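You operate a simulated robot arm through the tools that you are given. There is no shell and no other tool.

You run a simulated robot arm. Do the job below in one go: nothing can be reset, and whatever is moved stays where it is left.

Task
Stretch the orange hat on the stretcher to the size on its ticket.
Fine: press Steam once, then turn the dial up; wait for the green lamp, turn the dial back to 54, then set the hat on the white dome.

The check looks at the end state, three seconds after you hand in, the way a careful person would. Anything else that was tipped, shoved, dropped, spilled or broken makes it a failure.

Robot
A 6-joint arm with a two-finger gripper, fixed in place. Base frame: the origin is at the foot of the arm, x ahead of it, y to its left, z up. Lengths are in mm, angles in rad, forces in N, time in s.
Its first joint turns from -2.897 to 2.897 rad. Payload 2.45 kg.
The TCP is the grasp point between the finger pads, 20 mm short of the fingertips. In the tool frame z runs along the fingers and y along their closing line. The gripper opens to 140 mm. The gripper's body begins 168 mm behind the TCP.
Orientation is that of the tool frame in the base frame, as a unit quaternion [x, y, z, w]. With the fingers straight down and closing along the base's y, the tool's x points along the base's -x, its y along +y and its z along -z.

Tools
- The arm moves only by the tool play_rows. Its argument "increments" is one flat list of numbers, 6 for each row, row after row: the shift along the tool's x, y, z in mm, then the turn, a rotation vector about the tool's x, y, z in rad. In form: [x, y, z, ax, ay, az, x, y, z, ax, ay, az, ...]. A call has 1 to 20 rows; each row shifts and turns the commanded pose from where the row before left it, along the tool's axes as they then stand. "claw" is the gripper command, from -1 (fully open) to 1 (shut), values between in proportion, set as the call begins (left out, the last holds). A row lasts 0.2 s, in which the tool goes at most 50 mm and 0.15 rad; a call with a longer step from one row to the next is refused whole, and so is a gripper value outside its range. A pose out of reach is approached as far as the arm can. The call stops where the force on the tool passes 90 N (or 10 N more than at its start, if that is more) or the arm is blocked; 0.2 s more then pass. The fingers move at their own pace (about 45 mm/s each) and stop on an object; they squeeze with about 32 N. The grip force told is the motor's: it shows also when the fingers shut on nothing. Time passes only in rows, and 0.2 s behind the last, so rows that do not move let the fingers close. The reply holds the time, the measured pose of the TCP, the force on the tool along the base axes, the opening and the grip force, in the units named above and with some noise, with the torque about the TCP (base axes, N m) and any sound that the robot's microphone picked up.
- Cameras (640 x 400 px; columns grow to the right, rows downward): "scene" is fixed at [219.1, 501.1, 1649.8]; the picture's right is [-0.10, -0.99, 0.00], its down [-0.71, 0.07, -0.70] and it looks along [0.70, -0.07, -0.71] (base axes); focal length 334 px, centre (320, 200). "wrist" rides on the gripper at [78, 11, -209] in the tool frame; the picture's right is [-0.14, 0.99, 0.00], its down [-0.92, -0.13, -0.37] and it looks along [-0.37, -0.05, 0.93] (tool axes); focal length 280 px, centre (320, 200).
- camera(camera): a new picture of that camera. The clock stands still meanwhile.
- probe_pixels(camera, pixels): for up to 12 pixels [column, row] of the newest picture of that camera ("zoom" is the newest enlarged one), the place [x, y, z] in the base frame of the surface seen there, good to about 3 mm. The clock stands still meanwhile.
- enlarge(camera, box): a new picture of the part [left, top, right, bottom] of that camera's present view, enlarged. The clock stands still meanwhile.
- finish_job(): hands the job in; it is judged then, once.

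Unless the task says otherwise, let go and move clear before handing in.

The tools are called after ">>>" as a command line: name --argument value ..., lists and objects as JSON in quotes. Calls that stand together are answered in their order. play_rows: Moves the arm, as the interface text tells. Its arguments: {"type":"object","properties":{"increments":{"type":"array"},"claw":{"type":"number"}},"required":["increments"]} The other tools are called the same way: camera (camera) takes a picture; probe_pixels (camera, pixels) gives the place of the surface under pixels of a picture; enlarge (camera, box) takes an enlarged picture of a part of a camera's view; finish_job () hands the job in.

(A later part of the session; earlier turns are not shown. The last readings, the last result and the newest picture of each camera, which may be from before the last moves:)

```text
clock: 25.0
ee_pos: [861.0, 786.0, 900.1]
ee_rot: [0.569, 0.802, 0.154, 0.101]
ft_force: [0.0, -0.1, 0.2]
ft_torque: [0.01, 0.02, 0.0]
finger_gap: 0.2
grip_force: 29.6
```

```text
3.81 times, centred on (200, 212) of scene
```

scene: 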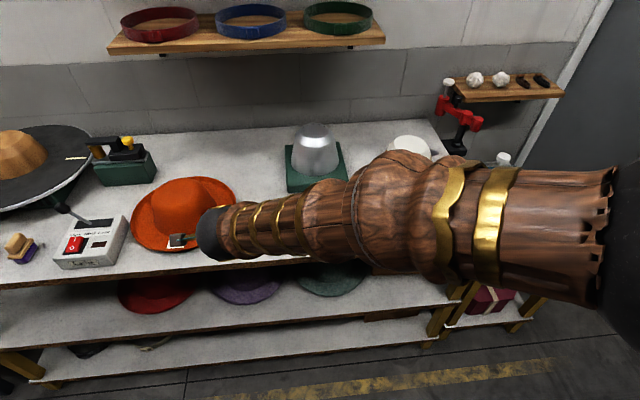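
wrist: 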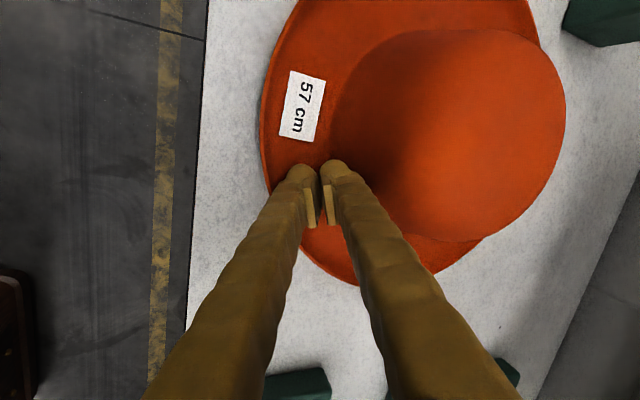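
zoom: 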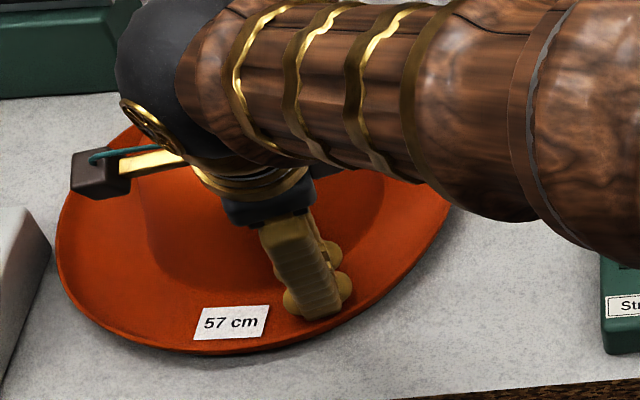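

There's no contact yet. I'll lower 3 mm more and start pulling toward the table edge.

>>> play_rows --increments '[0, -1.1, 2.8, 0, 0, 0, -1.46, -7.3, -2.86, 0, 0, 0, -1.46, -7.3, -2.86, 0, 0, 0, -1.46, -7.3, -2.86, 0, 0, 0, -1.46, -7.3, -2.86, 0, 0, 0, -1.46, -7.3, -2.86, 0, 0, 0]'

>>> camera --camera "wrist"

>>> enlarge --camera "scene" --box '[120, 160, 280, 265]'

```text
clock: 26.4
ee_pos: [826.8, 765.1, 897.8]
ee_rot: [0.568, 0.802, 0.154, 0.1]
ft_force: [0.4, 0.7, 0.8]
ft_torque: [0.01, 0.05, 0.01]
finger_gap: 0.1
grip_force: 29.3
```

```text
taken
```

wrist: 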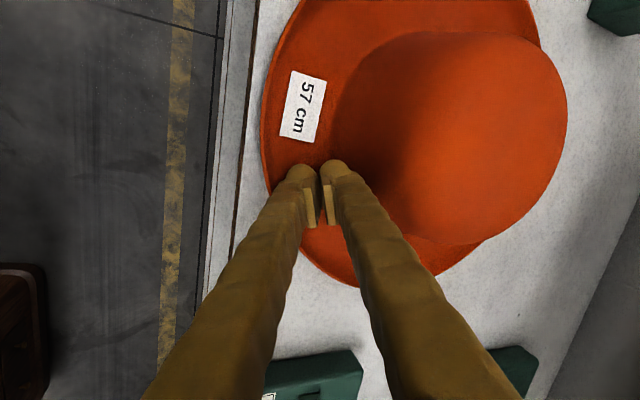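

```text
3.81 times, centred on (200, 212) of scene
```

zoom: 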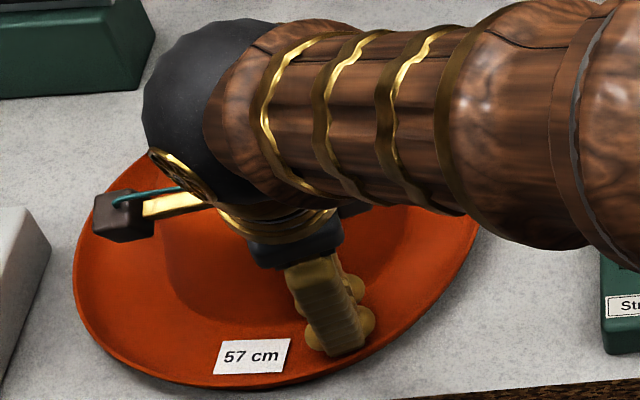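

The hook works: the hat follows with under 1 N of force. I'll keep pulling until the brim overhangs the edge.

>>> play_rows --increments '[-1.46, -7.3, -2.86, 0, 0, 0, -1.46, -7.3, -2.86, 0, 0, 0, -1.46, -7.3, -2.86, 0, 0, 0, -1.46, -7.3, -2.86, 0, 0, 0, -1.46, -7.3, -2.86, 0, 0, 0, -1.46, -7.3, -2.86, 0, 0, 0, -1.46, -7.3, -2.86, 0, 0, 0, -1.46, -7.3, -2.86, 0, 0, 0, 0, 0, 0, 0, 0, 0]'

>>> camera --camera "wrist"

>>> camera --camera "scene"

>>> probe_pixels --camera "scene" --pixels '[[160, 272], [180, 277], [200, 278], [140, 240], [150, 265], [143, 250], [190, 250]]'

>>> probe_pixels --camera "wrist" --pixels '[[266, 90], [263, 120], [265, 150], [270, 185], [284, 210], [300, 240], [340, 280], [365, 285], [300, 110], [290, 20], [420, 240], [450, 60]]'

```text
clock: 28.4
ee_pos: [770.1, 732.7, 898.3]
ee_rot: [0.569, 0.802, 0.154, 0.1]
ft_force: [0.0, 0.5, 1.5]
ft_torque: [0.03, 0.05, -0.04]
finger_gap: 0.2
grip_force: 29.7
```

```text
taken
```

wrist: 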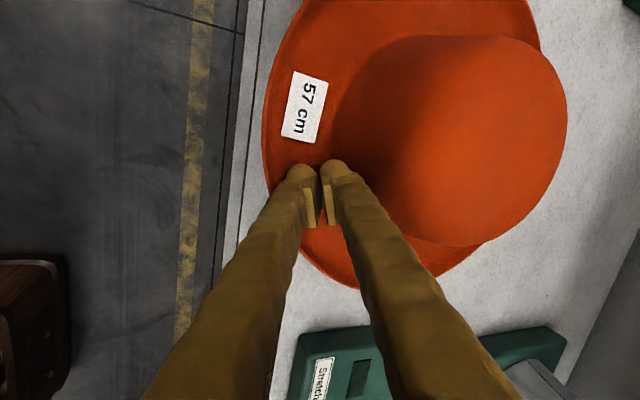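

```text
taken
```

scene: 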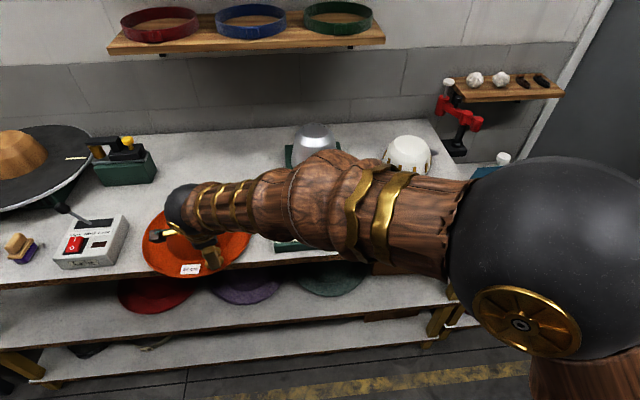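

```text
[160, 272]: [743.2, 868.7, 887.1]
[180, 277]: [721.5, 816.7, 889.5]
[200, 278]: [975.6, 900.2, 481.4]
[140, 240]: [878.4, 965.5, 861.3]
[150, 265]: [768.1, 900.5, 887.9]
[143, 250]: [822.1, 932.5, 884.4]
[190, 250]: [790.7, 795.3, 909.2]
```

```text
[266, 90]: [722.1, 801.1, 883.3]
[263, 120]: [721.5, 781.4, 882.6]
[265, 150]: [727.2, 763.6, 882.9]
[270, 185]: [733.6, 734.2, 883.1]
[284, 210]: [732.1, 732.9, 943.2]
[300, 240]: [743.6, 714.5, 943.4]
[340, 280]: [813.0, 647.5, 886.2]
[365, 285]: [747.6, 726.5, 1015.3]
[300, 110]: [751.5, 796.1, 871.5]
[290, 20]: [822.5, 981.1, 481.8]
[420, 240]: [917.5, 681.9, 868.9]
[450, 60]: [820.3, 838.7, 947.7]
```

The brim's front edge is at x≈720, overhanging the table edge by about 55 mm. I'll pull 24 mm more for finger clearance and then lift the fingers clear.

>>> play_rows --increments '[-1.46, -7.3, -2.86, 0, 0, 0, -1.46, -7.3, -2.86, 0, 0, 0, -1.46, -7.3, -2.86, 0, 0, 0, 0, 0, 0, 0, 0, 0, 0.6, 4, 0, 0, 0, 0, 0, 3.6, -9.3, 0, 0, 0, 0, 5.4, -14, 0, 0, 0, 0, 9, -23.3, 0, 0, 0, 0, 9, -23.3, 0, 0, 0, 0, 0, 0, 0, 0, 0]'

>>> camera --camera "wrist"

>>> camera --camera "scene"

```text
clock: 30.6
ee_pos: [753.5, 723.4, 972.5]
ee_rot: [0.568, 0.802, 0.154, 0.101]
ft_force: [-0.6, -0.2, 0.1]
ft_torque: [0.02, -0.02, -0.05]
finger_gap: 0.0
grip_force: 30.1
```

```text
taken
```

wrist: 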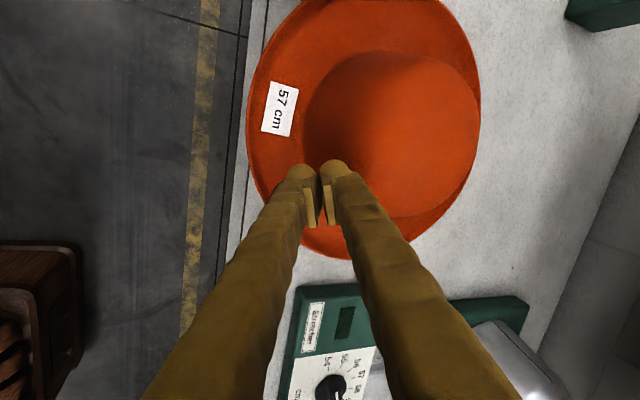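

```text
taken
```

scene: 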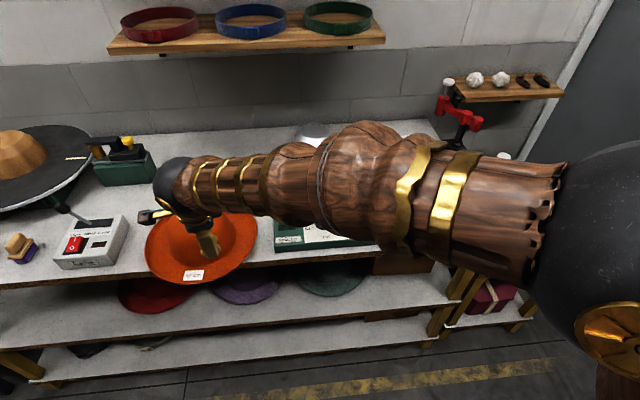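

The hat overhangs well. I'll retreat in front of the table, tilt the tool up to about 20° below horizontal and open the fingers to 50 mm.

>>> play_rows --increments '[2.1, -33, -10, 0, 0, 0, 2.1, -33, -10, 0, 0, 0, 2.1, -33, -10, 0, 0, 0, 2.1, -33, -10, 0, 0, 0, 0, 0, 0, -0.1417, 0, 0, 0, 0, 0, -0.1417, 0, 0, 0, 0, 0, -0.1417, 0, 0, 0, 0, 0, -0.1417, 0, 0, 0, 0, 0, -0.1417, 0, 0, 0, 0, 0, -0.1417, 0, 0, 0, 0, 0, 0, 0, 0]' --claw 0.286

>>> camera --camera "wrist"

>>> camera --camera "scene"

```text
clock: 33.0
ee_pos: [621.3, 684.0, 964.5]
ee_rot: [0.548, 0.774, 0.262, 0.177]
ft_force: [-0.4, 0.7, -0.3]
ft_torque: [-0.02, 0.02, 0.01]
finger_gap: 49.9
grip_force: 0.0
out of reach, approached as far as the arm can: row 7, 8, 9, 10
```

```text
taken
```

wrist: 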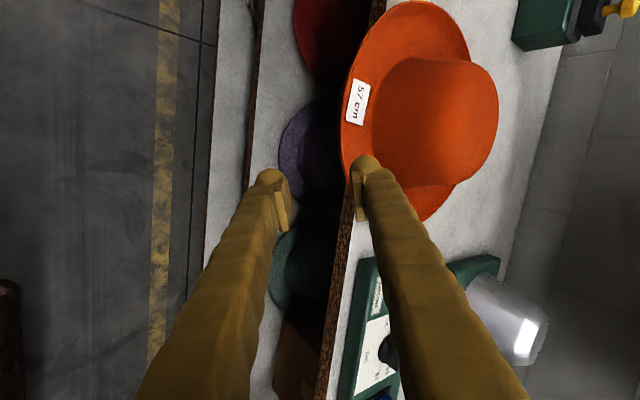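

```text
taken
```

scene: 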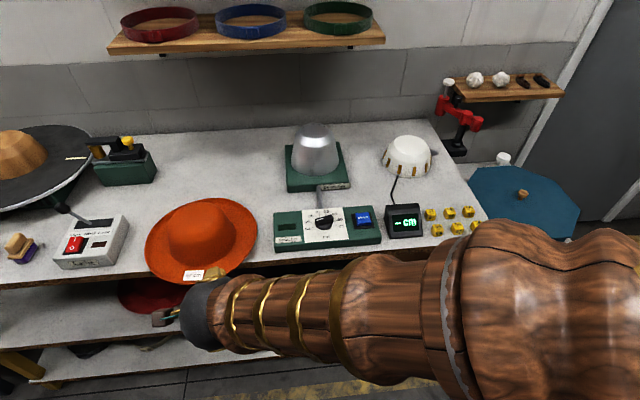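

The wrist can't pitch above about 53° here because it's near its singularity. Earlier I got past it smoothly by tilting in the arm's plane at height and then descending, so I'll repeat that: go up to (686,634,1212), align the yaw and tilt.

>>> play_rows --increments '[-9.4, 26.3, -24.5, 0, 0, 0, -9.4, 26.3, -24.5, 0, 0, 0, -9.4, 26.3, -24.5, 0, 0, 0, -9.4, 26.3, -24.5, 0, 0, 0, -9.4, 26.3, -24.5, 0, 0, 0, -9.4, 26.3, -24.5, 0, 0, 0, -9.4, 26.3, -24.5, 0, 0, 0, 0, 0, 0, 0.002, 0.08, -0.107, 0, 0, 0, 0.002, 0.08, -0.107, 0, 0, 0, 0.002, 0.08, -0.107, 0, 0, 0, -0.12, 0, 0, 0, 0, 0, -0.12, 0, 0, 0, 0, 0, -0.12, 0, 0, 0, 0, 0, 0, 0, 0]'

```text
clock: 36.0
ee_pos: [686.9, 634.3, 1211.9]
ee_rot: [0.355, 0.801, 0.443, 0.188]
ft_force: [0.4, 0.4, -0.2]
ft_torque: [0.0, -0.02, 0.0]
finger_gap: 50.1
grip_force: 0.1
```

That's the same pose as before. Now I'll descend in front of the hat, crossing the singularity in the arm's plane.

>>> play_rows --increments '[4.1, -27.1, 15.6, 0, 0, 0, 4.1, -27.1, 15.6, 0, 0, 0, 4.1, -27.1, 15.6, 0, 0, 0, 4.1, -27.1, 15.6, 0, 0, 0, 4.1, -27.1, 15.6, 0, 0, 0, 4.1, -27.1, 15.6, 0, 0, 0, 4.1, -27.1, 15.6, 0, 0, 0, 4.1, -27.1, 15.6, 0, 0, 0, 0, 0, 0, 0, 0, 0]'

>>> camera --camera "wrist"

>>> camera --camera "scene"

```text
clock: 38.0
ee_pos: [661.6, 658.2, 986.7]
ee_rot: [0.355, 0.802, 0.443, 0.188]
ft_force: [-0.7, -0.3, 0.6]
ft_torque: [0.01, 0.01, 0.02]
finger_gap: 50.1
grip_force: 0.1
out of reach, approached as far as the arm can: row 1, 2, 3
```

```text
taken
```

wrist: 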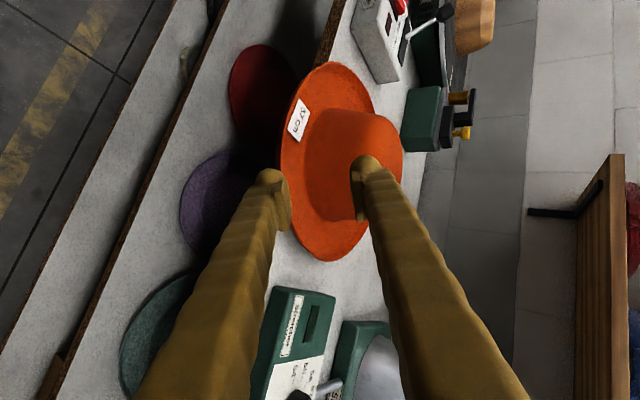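

```text
taken
```

scene: 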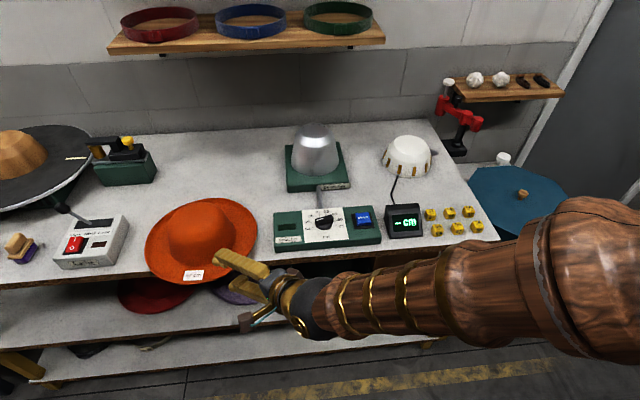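

The arm is past the singularity and clear. I'll pitch up to about 22°, yaw to 32° and re-measure the hat.

>>> play_rows --increments '[0, 0, 0, -0.09, 0, 0, 0, 0, 0, -0.09, 0, 0, 0, 0, 0, -0.001, -0.08, 0.05, 0, 0, 0, -0.001, -0.08, 0.05, 0, 0, 0, 0, 0, 0]'

>>> camera --camera "wrist"

>>> probe_pixels --camera "scene" --pixels '[[146, 240], [148, 255], [155, 267], [170, 279], [185, 283], [205, 279], [256, 220], [258, 230], [230, 205], [165, 215], [180, 215], [220, 230]]'

```text
clock: 39.2
ee_pos: [660.8, 654.4, 988.3]
ee_rot: [0.414, 0.721, 0.494, 0.255]
ft_force: [0.2, 0.1, 0.0]
ft_torque: [-0.01, -0.02, 0.0]
finger_gap: 49.9
grip_force: 0.1
```

```text
taken
```

wrist: 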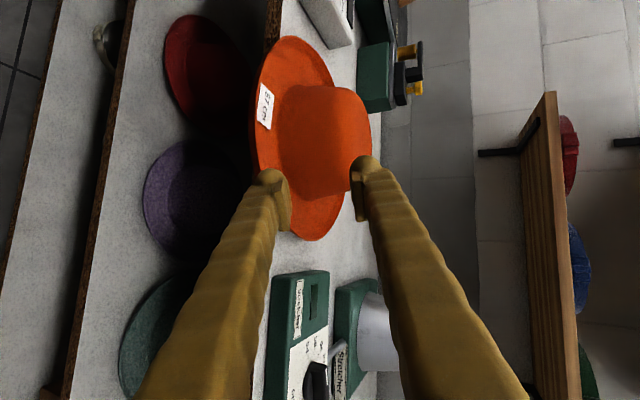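

```text
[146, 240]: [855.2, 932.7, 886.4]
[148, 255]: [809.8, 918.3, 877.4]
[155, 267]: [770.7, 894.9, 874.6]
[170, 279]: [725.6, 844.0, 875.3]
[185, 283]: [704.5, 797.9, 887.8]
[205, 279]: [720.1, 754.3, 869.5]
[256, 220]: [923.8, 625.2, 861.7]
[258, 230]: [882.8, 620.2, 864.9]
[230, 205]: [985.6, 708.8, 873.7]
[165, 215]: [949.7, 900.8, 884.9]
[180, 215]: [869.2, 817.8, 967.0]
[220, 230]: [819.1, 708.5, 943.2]
```

The hat centre is at (859,777), with the near edge about 77 mm ahead of the TCP along yaw 33°, and the pitch is 22.5°. I'll lower in line with the brim and then slide in along the tool axis.

>>> play_rows --increments '[-2.6, -24.1, 10, 0, 0, 0, -2.6, -24.1, 10, 0, 0, 0, -2.6, -24.1, 10, 0, 0, 0, 0, 0, 20, 0, 0, 0, 0, 0, 20, 0, 0, 0, 0, 0, 0, 0, 0, 0]'

>>> enlarge --camera "wrist" --box '[220, 60, 420, 260]'

>>> enlarge --camera "scene" --box '[130, 190, 310, 330]'

```text
clock: 40.6
ee_pos: [695.8, 668.6, 893.6]
ee_rot: [0.413, 0.72, 0.496, 0.254]
ft_force: [-1.2, -0.1, -0.4]
ft_torque: [-0.01, 0.02, -0.03]
finger_gap: 50.3
grip_force: 0.1
```

```text
2.00 times, centred on (320, 160) of wrist
```

zoom: 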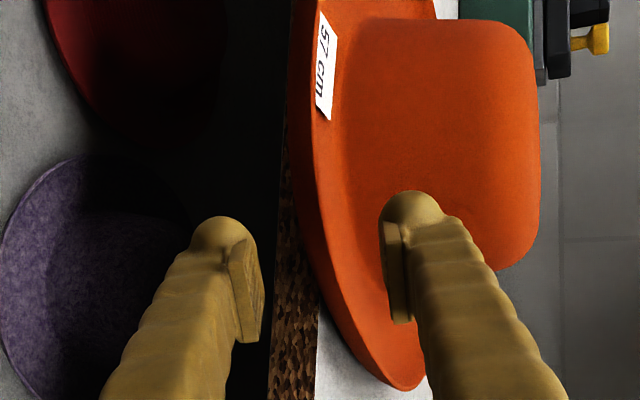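

```text
2.86 times, centred on (220, 260) of scene
```

zoom: 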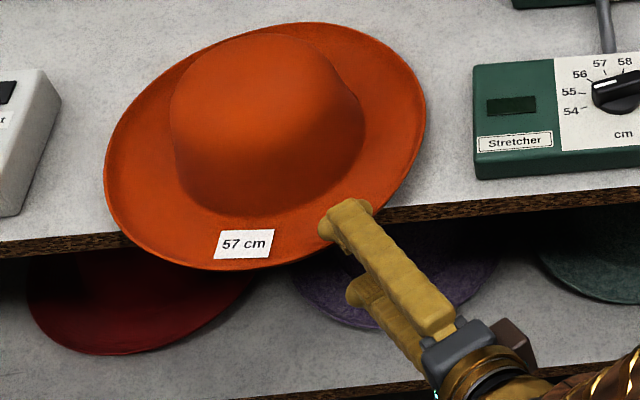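

The brim now lies between the open fingers, with the lower finger in front of the table edge. I'll slide in along the tool axis.

>>> play_rows --increments '[0, 0, 12, 0, 0, 0, 0, 0, 12, 0, 0, 0, 0, 0, 12, 0, 0, 0, 0, 0, 12, 0, 0, 0, 0, 0, 12, 0, 0, 0, 0, 0, 0, 0, 0, 0]'

>>> enlarge --camera "wrist" --box '[220, 60, 420, 260]'

>>> enlarge --camera "scene" --box '[130, 190, 310, 330]'

```text
clock: 42.0
ee_pos: [740.2, 702.4, 873.0]
ee_rot: [0.413, 0.721, 0.496, 0.253]
ft_force: [-0.2, -0.2, 0.3]
ft_torque: [-0.01, -0.03, 0.03]
finger_gap: 50.0
grip_force: 0.1
```

```text
2.00 times, centred on (320, 160) of wrist
```

zoom: 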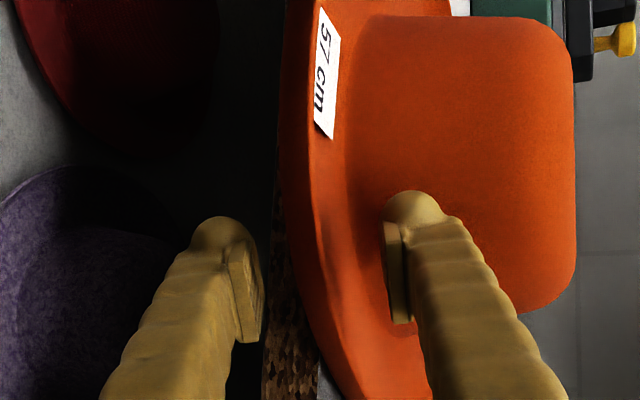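

```text
2.86 times, centred on (220, 260) of scene
```

zoom: 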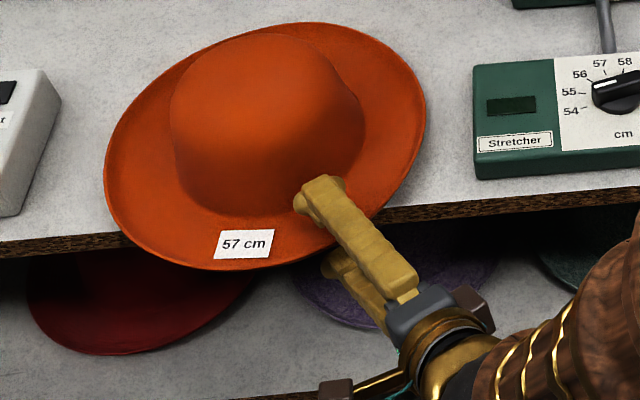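

The position is as planned, with the brim about 35 mm deep between the fingers. Now I'll close.

>>> play_rows --increments '[0, 0, 0, 0, 0, 0, 0, 0, 0, 0, 0, 0, 0, 0, 0, 0, 0, 0, 0, 0, 0, 0, 0, 0, 0, 0, 0, 0, 0, 0]' --claw 1

>>> enlarge --camera "wrist" --box '[220, 60, 420, 260]'

>>> enlarge --camera "scene" --box '[130, 190, 310, 330]'

```text
clock: 43.2
ee_pos: [740.5, 701.6, 872.4]
ee_rot: [0.414, 0.721, 0.495, 0.253]
ft_force: [-0.7, 1.1, 1.2]
ft_torque: [-0.18, -0.38, 0.23]
finger_gap: 26.6
grip_force: 31.9
```

```text
2.00 times, centred on (320, 160) of wrist
```

zoom: 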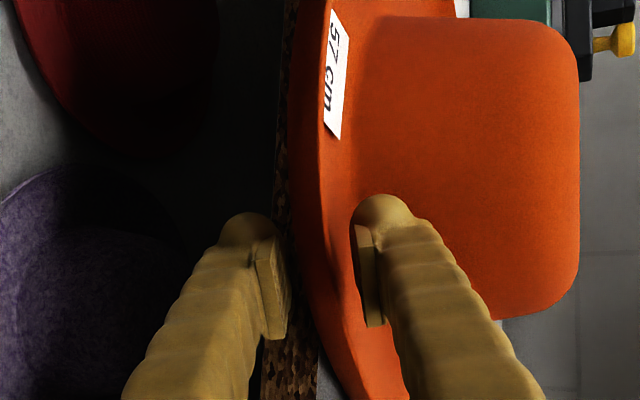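

```text
2.86 times, centred on (220, 260) of scene
```

zoom: 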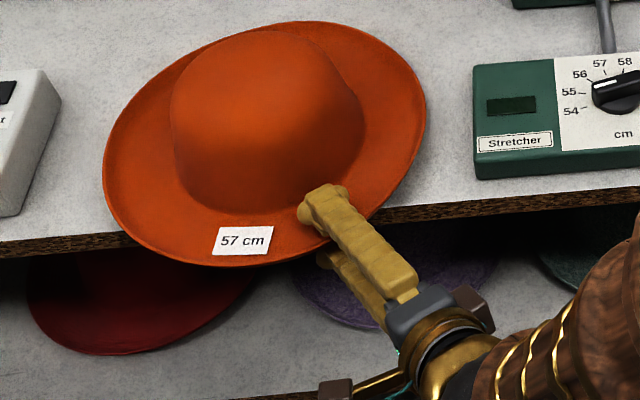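

The gripper holds at 26.6 mm with 32 N. I'll lift 30 mm gently and check the hold.

>>> play_rows --increments '[0.3, 6.5, -2.7, 0, 0, 0, 0.3, 6.5, -2.7, 0, 0, 0, 0.4, 9.2, -3.8, 0, 0, 0, 0.4, 9.2, -3.8, 0, 0, 0, 0, 0, 0, 0, 0, 0, 0, 0, 0, 0, 0, 0]'

>>> camera --camera "wrist"

>>> enlarge --camera "scene" --box '[130, 190, 310, 330]'

```text
clock: 44.6
ee_pos: [739.7, 700.7, 906.3]
ee_rot: [0.413, 0.72, 0.496, 0.254]
ft_force: [0.8, 0.1, -0.9]
ft_torque: [-0.15, 0.11, 0.15]
finger_gap: 26.0
grip_force: 31.9
```

```text
taken
```

wrist: 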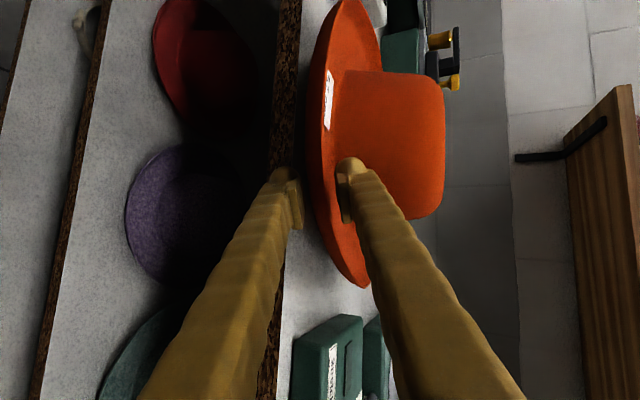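

```text
2.86 times, centred on (220, 260) of scene
```

zoom: 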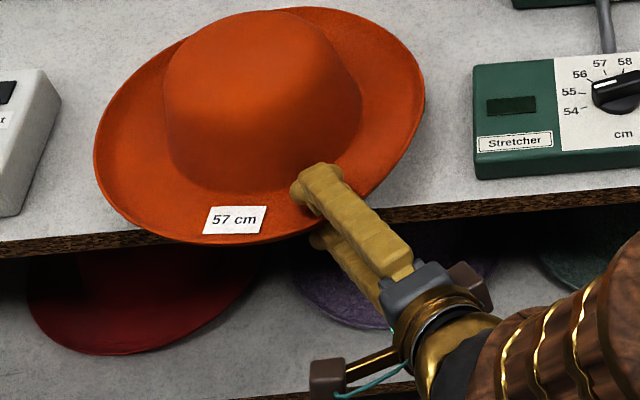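

The hat comes up with the gripper. I'll lift 80 mm more and then measure its tilt.

>>> play_rows --increments '[0.8, 18.4, -7.6, 0, 0, 0, 0.8, 18.4, -7.6, 0, 0, 0, 0.8, 18.4, -7.6, 0, 0, 0, 0.8, 18.4, -7.6, 0, 0, 0, 0.8, 18.4, -7.6, 0, 0, 0, 0, 0, 0, 0, 0, 0]'

>>> camera --camera "scene"

>>> enlarge --camera "scene" --box '[110, 150, 310, 290]'

>>> camera --camera "wrist"

```text
clock: 46.0
ee_pos: [741.6, 701.2, 1004.8]
ee_rot: [0.413, 0.721, 0.496, 0.254]
ft_force: [-0.1, -0.8, -1.4]
ft_torque: [-0.1, 0.27, -0.16]
finger_gap: 25.6
grip_force: 32.4
```

```text
taken
```

scene: 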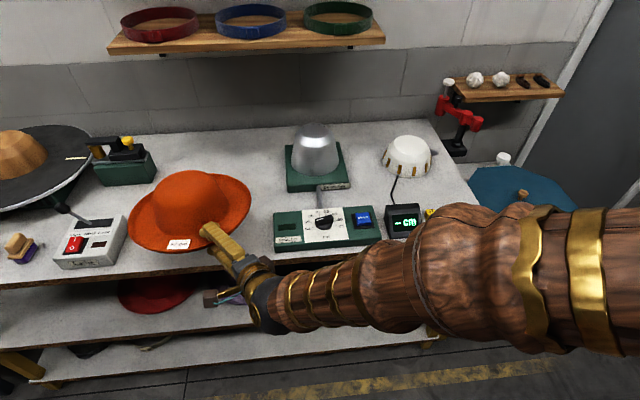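

```text
2.86 times, centred on (210, 220) of scene
```

zoom: 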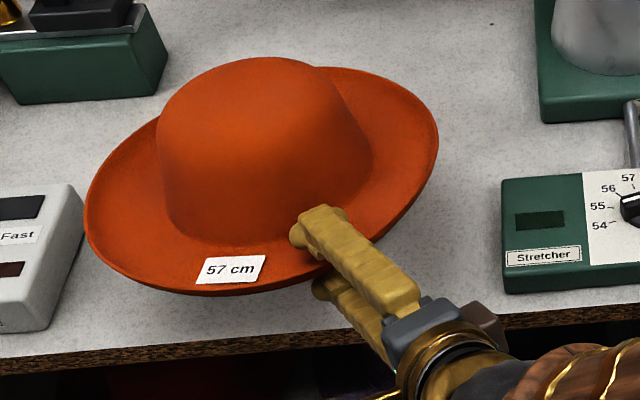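

```text
taken
```

wrist: 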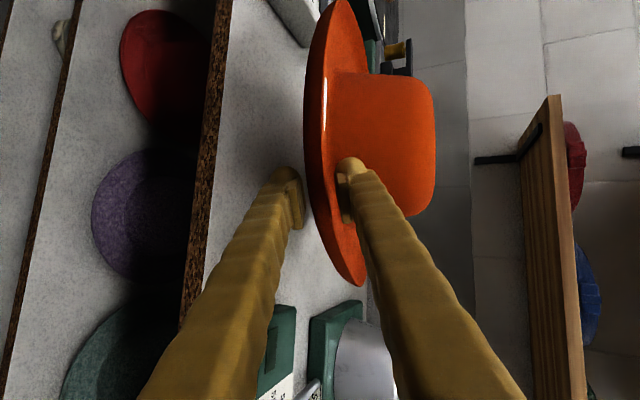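

The hat is fully lifted and held firmly. I'll measure its tilt and position from the crown top and brim.

>>> probe_pixels --camera "zoom" --pixels '[[200, 120], [300, 90], [250, 80], [320, 120], [250, 140], [220, 160], [300, 150], [90, 230], [110, 270], [435, 150], [400, 90], [360, 72]]'

>>> probe_pixels --camera "zoom" --pixels '[[95, 200], [130, 155], [430, 170], [405, 215], [190, 280], [150, 277], [130, 225], [160, 255], [400, 150], [370, 110], [290, 62], [180, 110]]'

>>> enlarge --camera "scene" --box '[270, 110, 370, 200]'

>>> probe_pixels --camera "zoom" --pixels '[[170, 110], [280, 110], [220, 80], [220, 100], [150, 130], [300, 140], [150, 250], [220, 290], [330, 260], [120, 340], [400, 330], [380, 210]]'

```text
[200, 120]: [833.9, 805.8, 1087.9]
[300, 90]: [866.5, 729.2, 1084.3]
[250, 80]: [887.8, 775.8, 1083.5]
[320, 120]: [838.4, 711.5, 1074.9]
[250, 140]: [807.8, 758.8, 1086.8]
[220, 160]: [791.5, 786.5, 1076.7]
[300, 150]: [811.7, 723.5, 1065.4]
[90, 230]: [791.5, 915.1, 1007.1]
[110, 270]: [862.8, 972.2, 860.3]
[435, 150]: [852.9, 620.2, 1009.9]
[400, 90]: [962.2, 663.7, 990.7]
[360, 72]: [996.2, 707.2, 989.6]
```

```text
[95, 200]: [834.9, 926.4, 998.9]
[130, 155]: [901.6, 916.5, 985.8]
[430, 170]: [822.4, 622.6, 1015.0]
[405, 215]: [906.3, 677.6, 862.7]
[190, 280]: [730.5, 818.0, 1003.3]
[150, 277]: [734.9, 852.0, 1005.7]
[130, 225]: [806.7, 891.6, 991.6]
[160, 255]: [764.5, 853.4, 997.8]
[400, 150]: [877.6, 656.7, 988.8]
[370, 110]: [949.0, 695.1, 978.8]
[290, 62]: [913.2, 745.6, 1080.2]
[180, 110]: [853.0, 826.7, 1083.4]
```

```text
4.44 times, centred on (320, 155) of scene
```

zoom: 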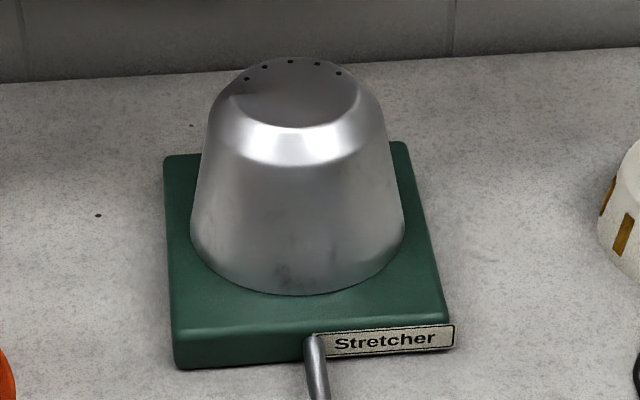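

```text
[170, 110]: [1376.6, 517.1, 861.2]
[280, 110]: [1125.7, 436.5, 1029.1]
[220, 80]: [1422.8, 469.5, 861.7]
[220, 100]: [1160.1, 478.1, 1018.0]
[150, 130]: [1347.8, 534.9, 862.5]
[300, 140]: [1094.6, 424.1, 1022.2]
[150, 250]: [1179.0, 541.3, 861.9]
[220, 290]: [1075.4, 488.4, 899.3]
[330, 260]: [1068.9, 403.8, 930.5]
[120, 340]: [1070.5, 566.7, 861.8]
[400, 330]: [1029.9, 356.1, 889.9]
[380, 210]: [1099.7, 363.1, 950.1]
```

The hat's far side hangs about 3.6° low, and its centre is about 136 mm ahead of the TCP. The stretcher axis is near (1143,424) with its top at z≈1029. I'll level the hat, raise it and take the first step of the swing.

>>> play_rows --increments '[0, 0, 0, -0.032, 0, 0, 0, 0, 0, -0.031, 0, 0, 0, 16, -5.4, 0, 0, 0, 0, 16, -5.4, 0, 0, 0, 0, 16, -5.4, 0, 0, 0, 0, 16, -5.4, 0, 0, 0, 0, 16, -5.4, 0, 0, 0, 0, 0, 0, 0, -0.063, 0.0217, 0, 0, 0, 0, -0.063, 0.0217, -21.3, 2.07, 6, 0, 0, 0, -21.3, 2.07, 6, 0, 0, 0, -21.3, 2.07, 6, 0, 0, 0, -21.3, 2.07, 6, 0, 0, 0, -21.3, 2.07, 6, 0, 0, 0, -21.3, 2.07, 6, 0, 0, 0, 0, 0, 0, 0, 0, 0]'

>>> camera --camera "scene"

>>> camera --camera "wrist"

```text
clock: 49.4
ee_pos: [829.3, 595.1, 1084.6]
ee_rot: [0.453, 0.677, 0.497, 0.299]
ft_force: [0.5, -0.4, -2.3]
ft_torque: [-0.07, 0.17, 0.02]
finger_gap: 24.1
grip_force: 32.0
```

```text
taken
```

scene: 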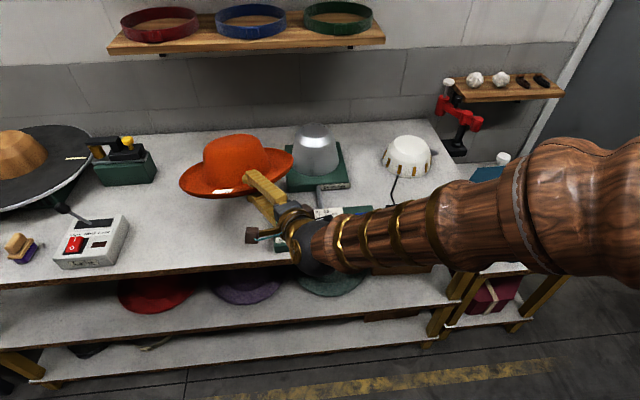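

```text
taken
```

wrist: 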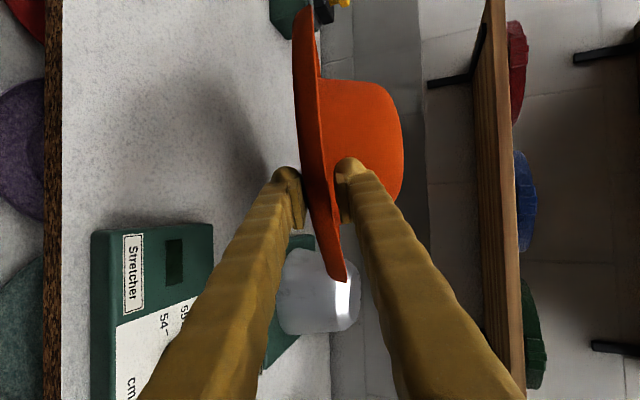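

The gap shrank slightly (26.6 to 24.1 mm), so the hat may be settling in the grip. I'll check its tilt.

>>> enlarge --camera "scene" --box '[170, 110, 310, 220]'

>>> probe_pixels --camera "zoom" --pixels '[[50, 320], [70, 290], [180, 384], [250, 375], [560, 200], [540, 240], [490, 175], [180, 150], [280, 115], [360, 140], [280, 180], [430, 210]]'

>>> probe_pixels --camera "zoom" --pixels '[[55, 300], [60, 340], [120, 370], [300, 360], [555, 220], [520, 185], [120, 260], [450, 180], [480, 240], [100, 320], [200, 160], [330, 130]]'

```text
3.64 times, centred on (240, 165) of scene
```

zoom: 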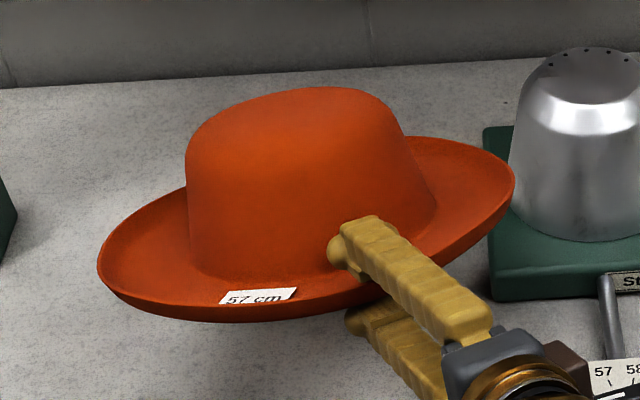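

```text
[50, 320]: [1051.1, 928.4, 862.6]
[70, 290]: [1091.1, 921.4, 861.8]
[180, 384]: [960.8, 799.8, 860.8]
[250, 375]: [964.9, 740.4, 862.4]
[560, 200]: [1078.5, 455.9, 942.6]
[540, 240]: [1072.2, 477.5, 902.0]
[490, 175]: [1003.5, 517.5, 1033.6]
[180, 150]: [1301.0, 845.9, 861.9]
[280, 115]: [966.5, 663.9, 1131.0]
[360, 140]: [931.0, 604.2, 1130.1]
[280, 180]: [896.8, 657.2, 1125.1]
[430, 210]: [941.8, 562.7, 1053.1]
```

```text
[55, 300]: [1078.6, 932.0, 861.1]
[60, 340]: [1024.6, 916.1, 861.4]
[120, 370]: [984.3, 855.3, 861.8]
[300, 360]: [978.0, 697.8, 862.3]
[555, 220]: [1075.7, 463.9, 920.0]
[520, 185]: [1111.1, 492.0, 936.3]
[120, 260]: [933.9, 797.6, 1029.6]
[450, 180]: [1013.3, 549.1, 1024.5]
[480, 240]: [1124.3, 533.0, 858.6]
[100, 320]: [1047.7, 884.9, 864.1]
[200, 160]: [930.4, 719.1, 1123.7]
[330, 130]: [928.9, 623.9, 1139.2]
```

The hat has settled into the grip with its brim parallel to the fingers, so it now tilts about as much as the tool (19°). That should be a stable pinch, so I'll pitch the tool up to horizontal to level the hat.

>>> play_rows --increments '[0, 0, 0, 0, 0, 0, 0, 0, 0, -0.07, 0, 0, 0, 0, 0, -0.07, 0, 0, 0, 0, 0, -0.07, 0, 0, 0, 0, 0, -0.07, 0, 0, 0, 0, 0, -0.06, 0, 0, 0, 0, 0, 0, 0, 0, 0, 0, 0, 0, 0, 0]'

>>> enlarge --camera "scene" --box '[160, 90, 320, 220]'

>>> camera --camera "wrist"

```text
clock: 51.2
ee_pos: [829.9, 595.5, 1085.4]
ee_rot: [0.395, 0.584, 0.604, 0.372]
ft_force: [-0.6, 0.3, -1.0]
ft_torque: [-0.09, 0.16, 0.01]
finger_gap: 23.8
grip_force: 32.2
```

```text
3.08 times, centred on (240, 155) of scene
```

zoom: 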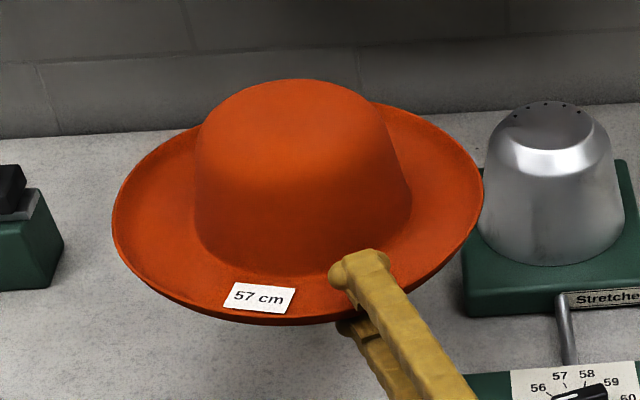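

```text
taken
```

wrist: 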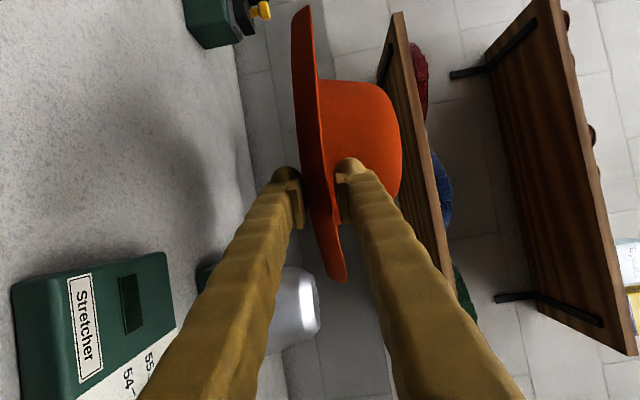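

The grip is steady at 23.8 mm. I'll measure the hat's plane and centre again.

>>> probe_pixels --camera "zoom" --pixels '[[118, 215], [125, 245], [160, 280], [150, 160], [478, 190], [470, 230], [440, 130], [400, 112], [215, 310], [130, 215], [470, 190], [430, 135]]'

>>> probe_pixels --camera "zoom" --pixels '[[290, 90], [250, 110], [290, 120], [330, 110], [230, 140], [290, 150], [350, 140], [290, 180], [210, 170], [380, 160], [160, 240], [420, 170]]'

```text
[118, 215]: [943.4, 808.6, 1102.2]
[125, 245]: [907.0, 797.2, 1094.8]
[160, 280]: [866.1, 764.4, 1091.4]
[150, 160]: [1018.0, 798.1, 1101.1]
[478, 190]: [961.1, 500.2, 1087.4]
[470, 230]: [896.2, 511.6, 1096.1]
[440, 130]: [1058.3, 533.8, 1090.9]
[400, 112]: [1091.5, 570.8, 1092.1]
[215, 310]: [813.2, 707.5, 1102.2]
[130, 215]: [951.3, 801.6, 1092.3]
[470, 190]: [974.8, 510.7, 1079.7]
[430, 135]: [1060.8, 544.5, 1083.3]
```

```text
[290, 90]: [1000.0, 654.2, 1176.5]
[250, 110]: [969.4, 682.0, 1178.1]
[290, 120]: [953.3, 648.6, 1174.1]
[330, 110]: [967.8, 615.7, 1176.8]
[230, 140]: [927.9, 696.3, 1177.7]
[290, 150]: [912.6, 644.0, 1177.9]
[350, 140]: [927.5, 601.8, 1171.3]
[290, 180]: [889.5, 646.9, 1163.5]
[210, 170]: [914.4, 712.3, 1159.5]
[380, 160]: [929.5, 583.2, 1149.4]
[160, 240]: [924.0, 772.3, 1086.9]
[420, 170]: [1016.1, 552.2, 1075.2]
```

The hat is level to within 3° (left side high) and centred about 142 mm ahead of the TCP, with its underside at about 1071, above the cone. I'll remove the small roll and swing gently toward the stretcher.

>>> play_rows --increments '[0, 0, 0, 0, 0, -0.043, 0, 0, 0, 0, -0.0625, 0, 0, 0, 0, 0, -0.0625, 0, -10, 0, 4.5, 0, 0, 0, -15, 0, 6.8, 0, 0, 0, -15, 0, 6.8, 0, 0, 0, -15, 0, 6.8, 0, 0, 0, -15, 0, 6.8, 0, 0, 0, -15, 0, 6.8, 0, 0, 0, -15, 0, 6.8, 0, 0, 0, -12, 0, 5.4, 0, 0, 0, -7, 0, 3.2, 0, 0, 0, 0, 0, 0, 0, 0, 0]'

>>> camera --camera "scene"

>>> camera --camera "wrist"

```text
clock: 54.0
ee_pos: [915.7, 497.1, 1084.8]
ee_rot: [0.418, 0.567, 0.572, 0.421]
ft_force: [0.8, 0.0, -1.6]
ft_torque: [-0.08, 0.2, 0.03]
finger_gap: 24.1
grip_force: 31.6
```

```text
taken
```

scene: 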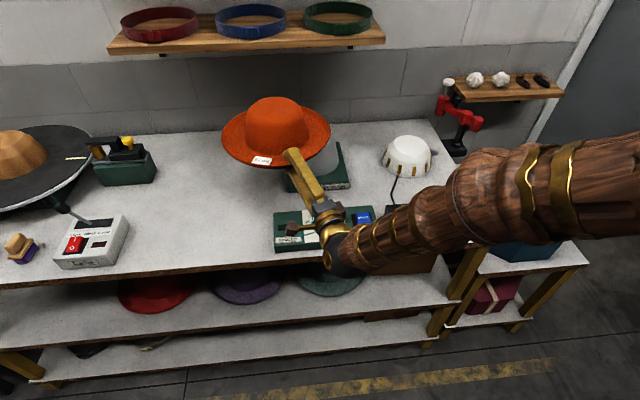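

```text
taken
```

wrist: 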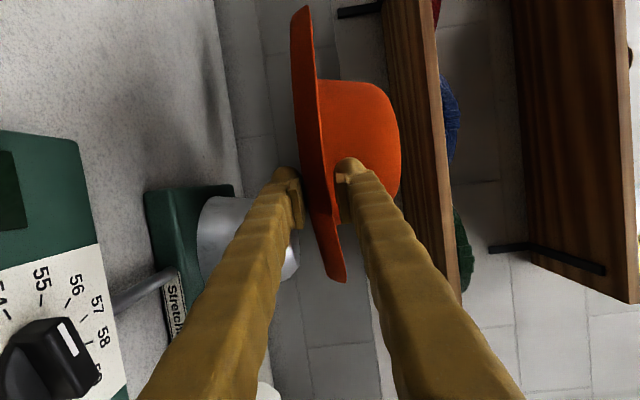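

Steady so far. I'll do the second half of the swing, to bring the hat above the stretcher.

>>> play_rows --increments '[0, 0, 0, 0, -0.0625, 0, 0, 0, 0, 0, -0.0625, 0, -9, 0, 5.5, 0, 0, 0, -14, 0, 8.6, 0, 0, 0, -14, 0, 8.6, 0, 0, 0, -14, 0, 8.6, 0, 0, 0, -14, 0, 8.6, 0, 0, 0, -14, 0, 8.6, 0, 0, 0, -14, 0, 8.6, 0, 0, 0, -12, 0, 7.4, 0, 0, 0, -6.8, 0, 4.5, 0, 0, 0, 0, 0, 0, 0, 0, 0]'

>>> camera --camera "scene"

>>> camera --camera "wrist"

>>> enlarge --camera "scene" --box '[240, 60, 400, 220]'

```text
clock: 56.6
ee_pos: [1003.1, 400.7, 1084.9]
ee_rot: [0.455, 0.539, 0.543, 0.456]
ft_force: [0.0, -1.1, -1.5]
ft_torque: [-0.02, 0.2, 0.02]
finger_gap: 24.1
grip_force: 31.4
```

```text
taken
```

scene: 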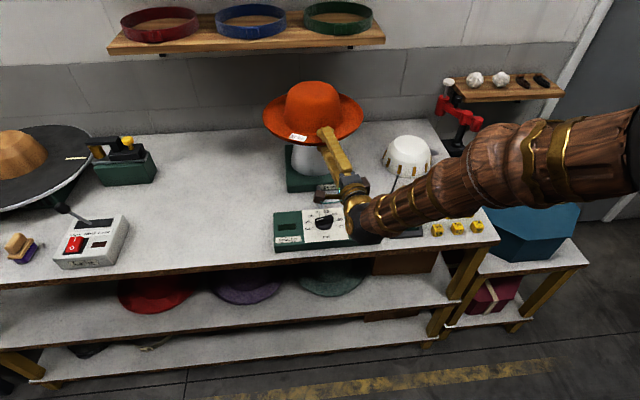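

```text
taken
```

wrist: 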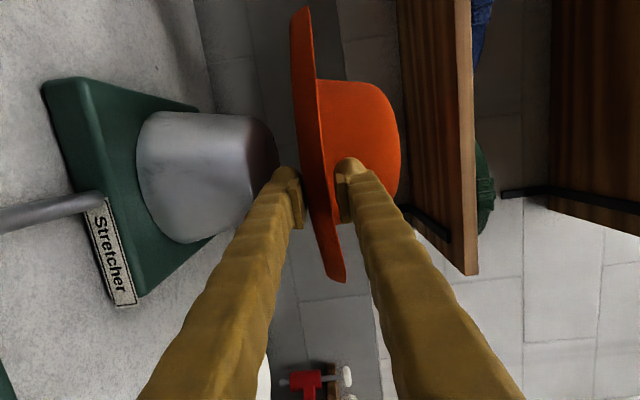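

```text
2.50 times, centred on (320, 140) of scene
```

zoom: 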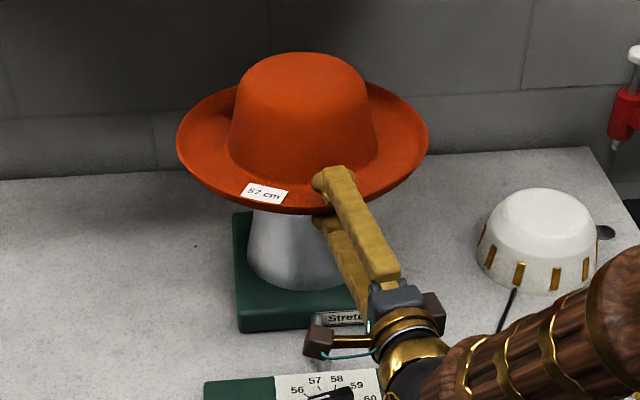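

The hat hangs above the stretcher. I'll verify alignment by probing hat edges and cone points.

>>> probe_pixels --camera "zoom" --pixels '[[179, 140], [183, 165], [210, 195], [195, 110], [425, 130], [424, 150], [405, 100], [380, 84], [300, 60], [260, 90], [340, 90], [300, 100]]'

>>> probe_pixels --camera "wrist" --pixels '[[140, 160], [142, 190], [155, 215], [175, 232], [145, 130], [160, 115], [185, 180], [240, 160], [60, 120], [130, 280], [195, 238], [220, 200]]'

>>> probe_pixels --camera "zoom" --pixels '[[250, 240], [250, 260], [262, 275], [280, 284], [300, 287], [255, 220], [236, 215], [240, 325], [236, 300], [320, 286], [270, 325], [300, 250]]'

```text
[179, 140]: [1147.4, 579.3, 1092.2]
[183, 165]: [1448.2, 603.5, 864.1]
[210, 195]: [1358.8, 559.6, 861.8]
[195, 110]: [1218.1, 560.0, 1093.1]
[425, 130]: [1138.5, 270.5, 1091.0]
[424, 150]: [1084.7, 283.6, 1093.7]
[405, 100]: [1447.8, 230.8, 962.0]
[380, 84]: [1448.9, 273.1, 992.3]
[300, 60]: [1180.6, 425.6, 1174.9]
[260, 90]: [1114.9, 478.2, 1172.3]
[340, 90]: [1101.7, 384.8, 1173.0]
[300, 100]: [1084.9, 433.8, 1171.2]
```

```text
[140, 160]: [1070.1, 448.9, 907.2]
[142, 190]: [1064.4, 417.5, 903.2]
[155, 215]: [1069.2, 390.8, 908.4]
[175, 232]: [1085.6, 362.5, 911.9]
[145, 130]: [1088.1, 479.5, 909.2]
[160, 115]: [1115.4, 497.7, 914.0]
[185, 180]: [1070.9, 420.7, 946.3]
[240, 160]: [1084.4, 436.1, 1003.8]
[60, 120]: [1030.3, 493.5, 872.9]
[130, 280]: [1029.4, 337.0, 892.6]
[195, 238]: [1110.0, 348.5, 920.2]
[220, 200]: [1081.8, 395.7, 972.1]
```

```text
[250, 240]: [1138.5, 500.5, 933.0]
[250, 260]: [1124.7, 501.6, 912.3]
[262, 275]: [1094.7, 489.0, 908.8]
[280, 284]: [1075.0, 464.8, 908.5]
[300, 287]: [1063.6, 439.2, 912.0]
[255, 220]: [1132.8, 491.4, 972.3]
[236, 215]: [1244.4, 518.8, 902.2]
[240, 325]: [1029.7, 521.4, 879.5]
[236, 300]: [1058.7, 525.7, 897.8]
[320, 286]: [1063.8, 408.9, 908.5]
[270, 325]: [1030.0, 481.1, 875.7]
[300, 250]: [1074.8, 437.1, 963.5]
```

The cone centre is about (1142,422) and the hat centre about (1143,425) and level, so I'll shift 3 mm right. The gripper body would hit the control box if kept level on the way down, so I'll pitch 8° nose-down and lower with clearance.

>>> play_rows --increments '[-3, 0, 0, 0, 0, 0, 0, 0, 0, 0.047, 0, 0, 0, 0, 0, 0.047, 0, 0, 0, 0, 0, 0.046, 0, 0, 0, -12, 1.7, 0, 0, 0, 0, -14, 2, 0, 0, 0, 0, -14, 2, 0, 0, 0, 0, -14, 2, 0, 0, 0, 0, -14, 2, 0, 0, 0, 0, -8, 1.1, 0, 0, 0, 0, 0, 0, 0, 0, 0]'

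>>> enlarge --camera "scene" --box '[240, 80, 400, 240]'

>>> camera --camera "wrist"

```text
clock: 59.0
ee_pos: [1004.5, 397.3, 1007.2]
ee_rot: [0.485, 0.576, 0.505, 0.422]
ft_force: [1.2, 0.3, -2.1]
ft_torque: [-0.03, 0.21, -0.02]
finger_gap: 23.9
grip_force: 31.4
```

```text
2.50 times, centred on (320, 160) of scene
```

zoom: 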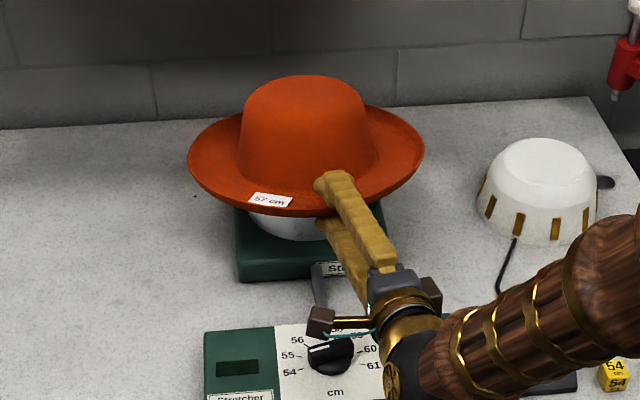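

```text
taken
```

wrist: 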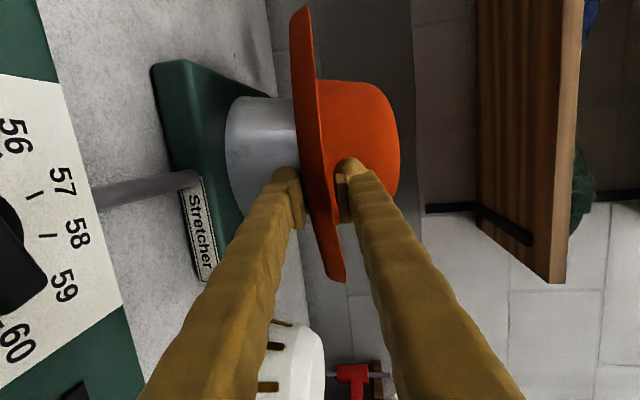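

The hat is going over the cone without contact. I'll continue down in smaller steps.

>>> play_rows --increments '[0, -7, 1, 0, 0, 0, 0, -7, 1, 0, 0, 0, 0, -7, 1, 0, 0, 0, 0, -7, 1, 0, 0, 0, 0, 0, 0, 0, 0, 0]'

>>> enlarge --camera "scene" --box '[240, 80, 400, 240]'

>>> camera --camera "wrist"

```text
clock: 60.2
ee_pos: [1005.1, 397.3, 979.8]
ee_rot: [0.485, 0.576, 0.505, 0.422]
ft_force: [0.0, 0.3, -1.5]
ft_torque: [-0.07, 0.22, 0.0]
finger_gap: 24.1
grip_force: 32.1
```

```text
2.50 times, centred on (320, 160) of scene
```

zoom: 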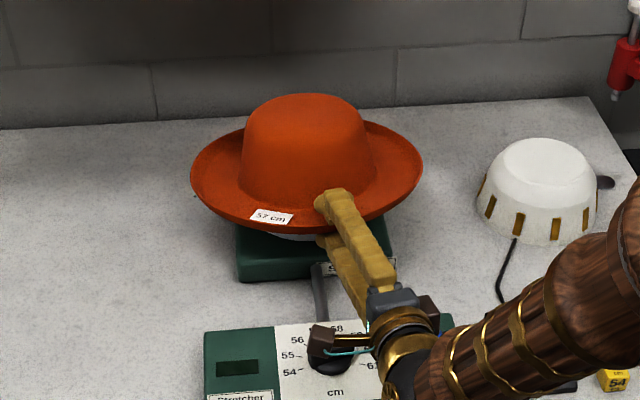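

```text
taken
```

wrist: 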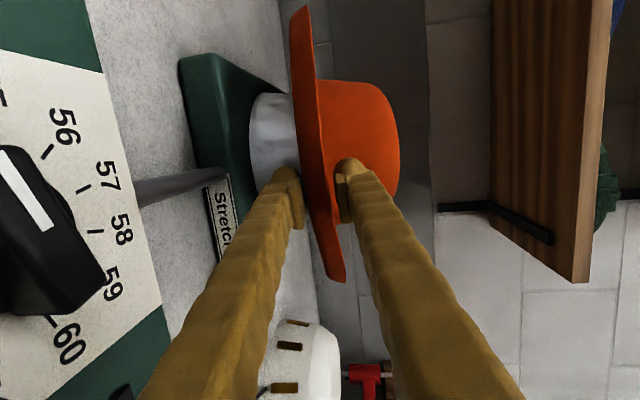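

Still free with no contact. I'll lower 12 mm more while watching the force.

>>> play_rows --increments '[0, -4, 0.6, 0, 0, 0, 0, -4, 0.6, 0, 0, 0, 0, -4, 0.6, 0, 0, 0, 0, 0, 0, 0, 0, 0]'

>>> enlarge --camera "scene" --box '[240, 80, 400, 240]'

>>> probe_pixels --camera "zoom" --pixels '[[193, 180], [421, 175], [300, 105], [270, 120], [340, 120], [300, 140], [320, 340], [405, 315], [400, 345], [390, 372], [370, 370], [430, 370]]'

```text
clock: 61.2
ee_pos: [1005.6, 398.1, 968.3]
ee_rot: [0.485, 0.576, 0.505, 0.422]
ft_force: [2.3, 0.6, 1.8]
ft_torque: [0.03, -0.28, -0.01]
finger_gap: 23.9
grip_force: 31.9
```

```text
2.50 times, centred on (320, 160) of scene
```

zoom: 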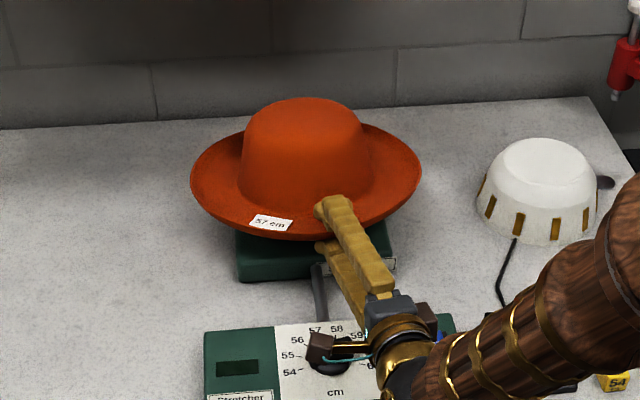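

```text
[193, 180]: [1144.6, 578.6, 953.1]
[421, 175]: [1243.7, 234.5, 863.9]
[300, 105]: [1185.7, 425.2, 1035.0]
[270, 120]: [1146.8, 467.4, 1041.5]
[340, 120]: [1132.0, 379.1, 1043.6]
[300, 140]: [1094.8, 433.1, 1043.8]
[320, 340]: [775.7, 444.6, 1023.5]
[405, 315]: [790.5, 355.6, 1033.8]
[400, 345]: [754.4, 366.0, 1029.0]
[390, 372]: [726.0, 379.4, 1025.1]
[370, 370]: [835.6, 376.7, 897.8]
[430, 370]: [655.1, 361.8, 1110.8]
```

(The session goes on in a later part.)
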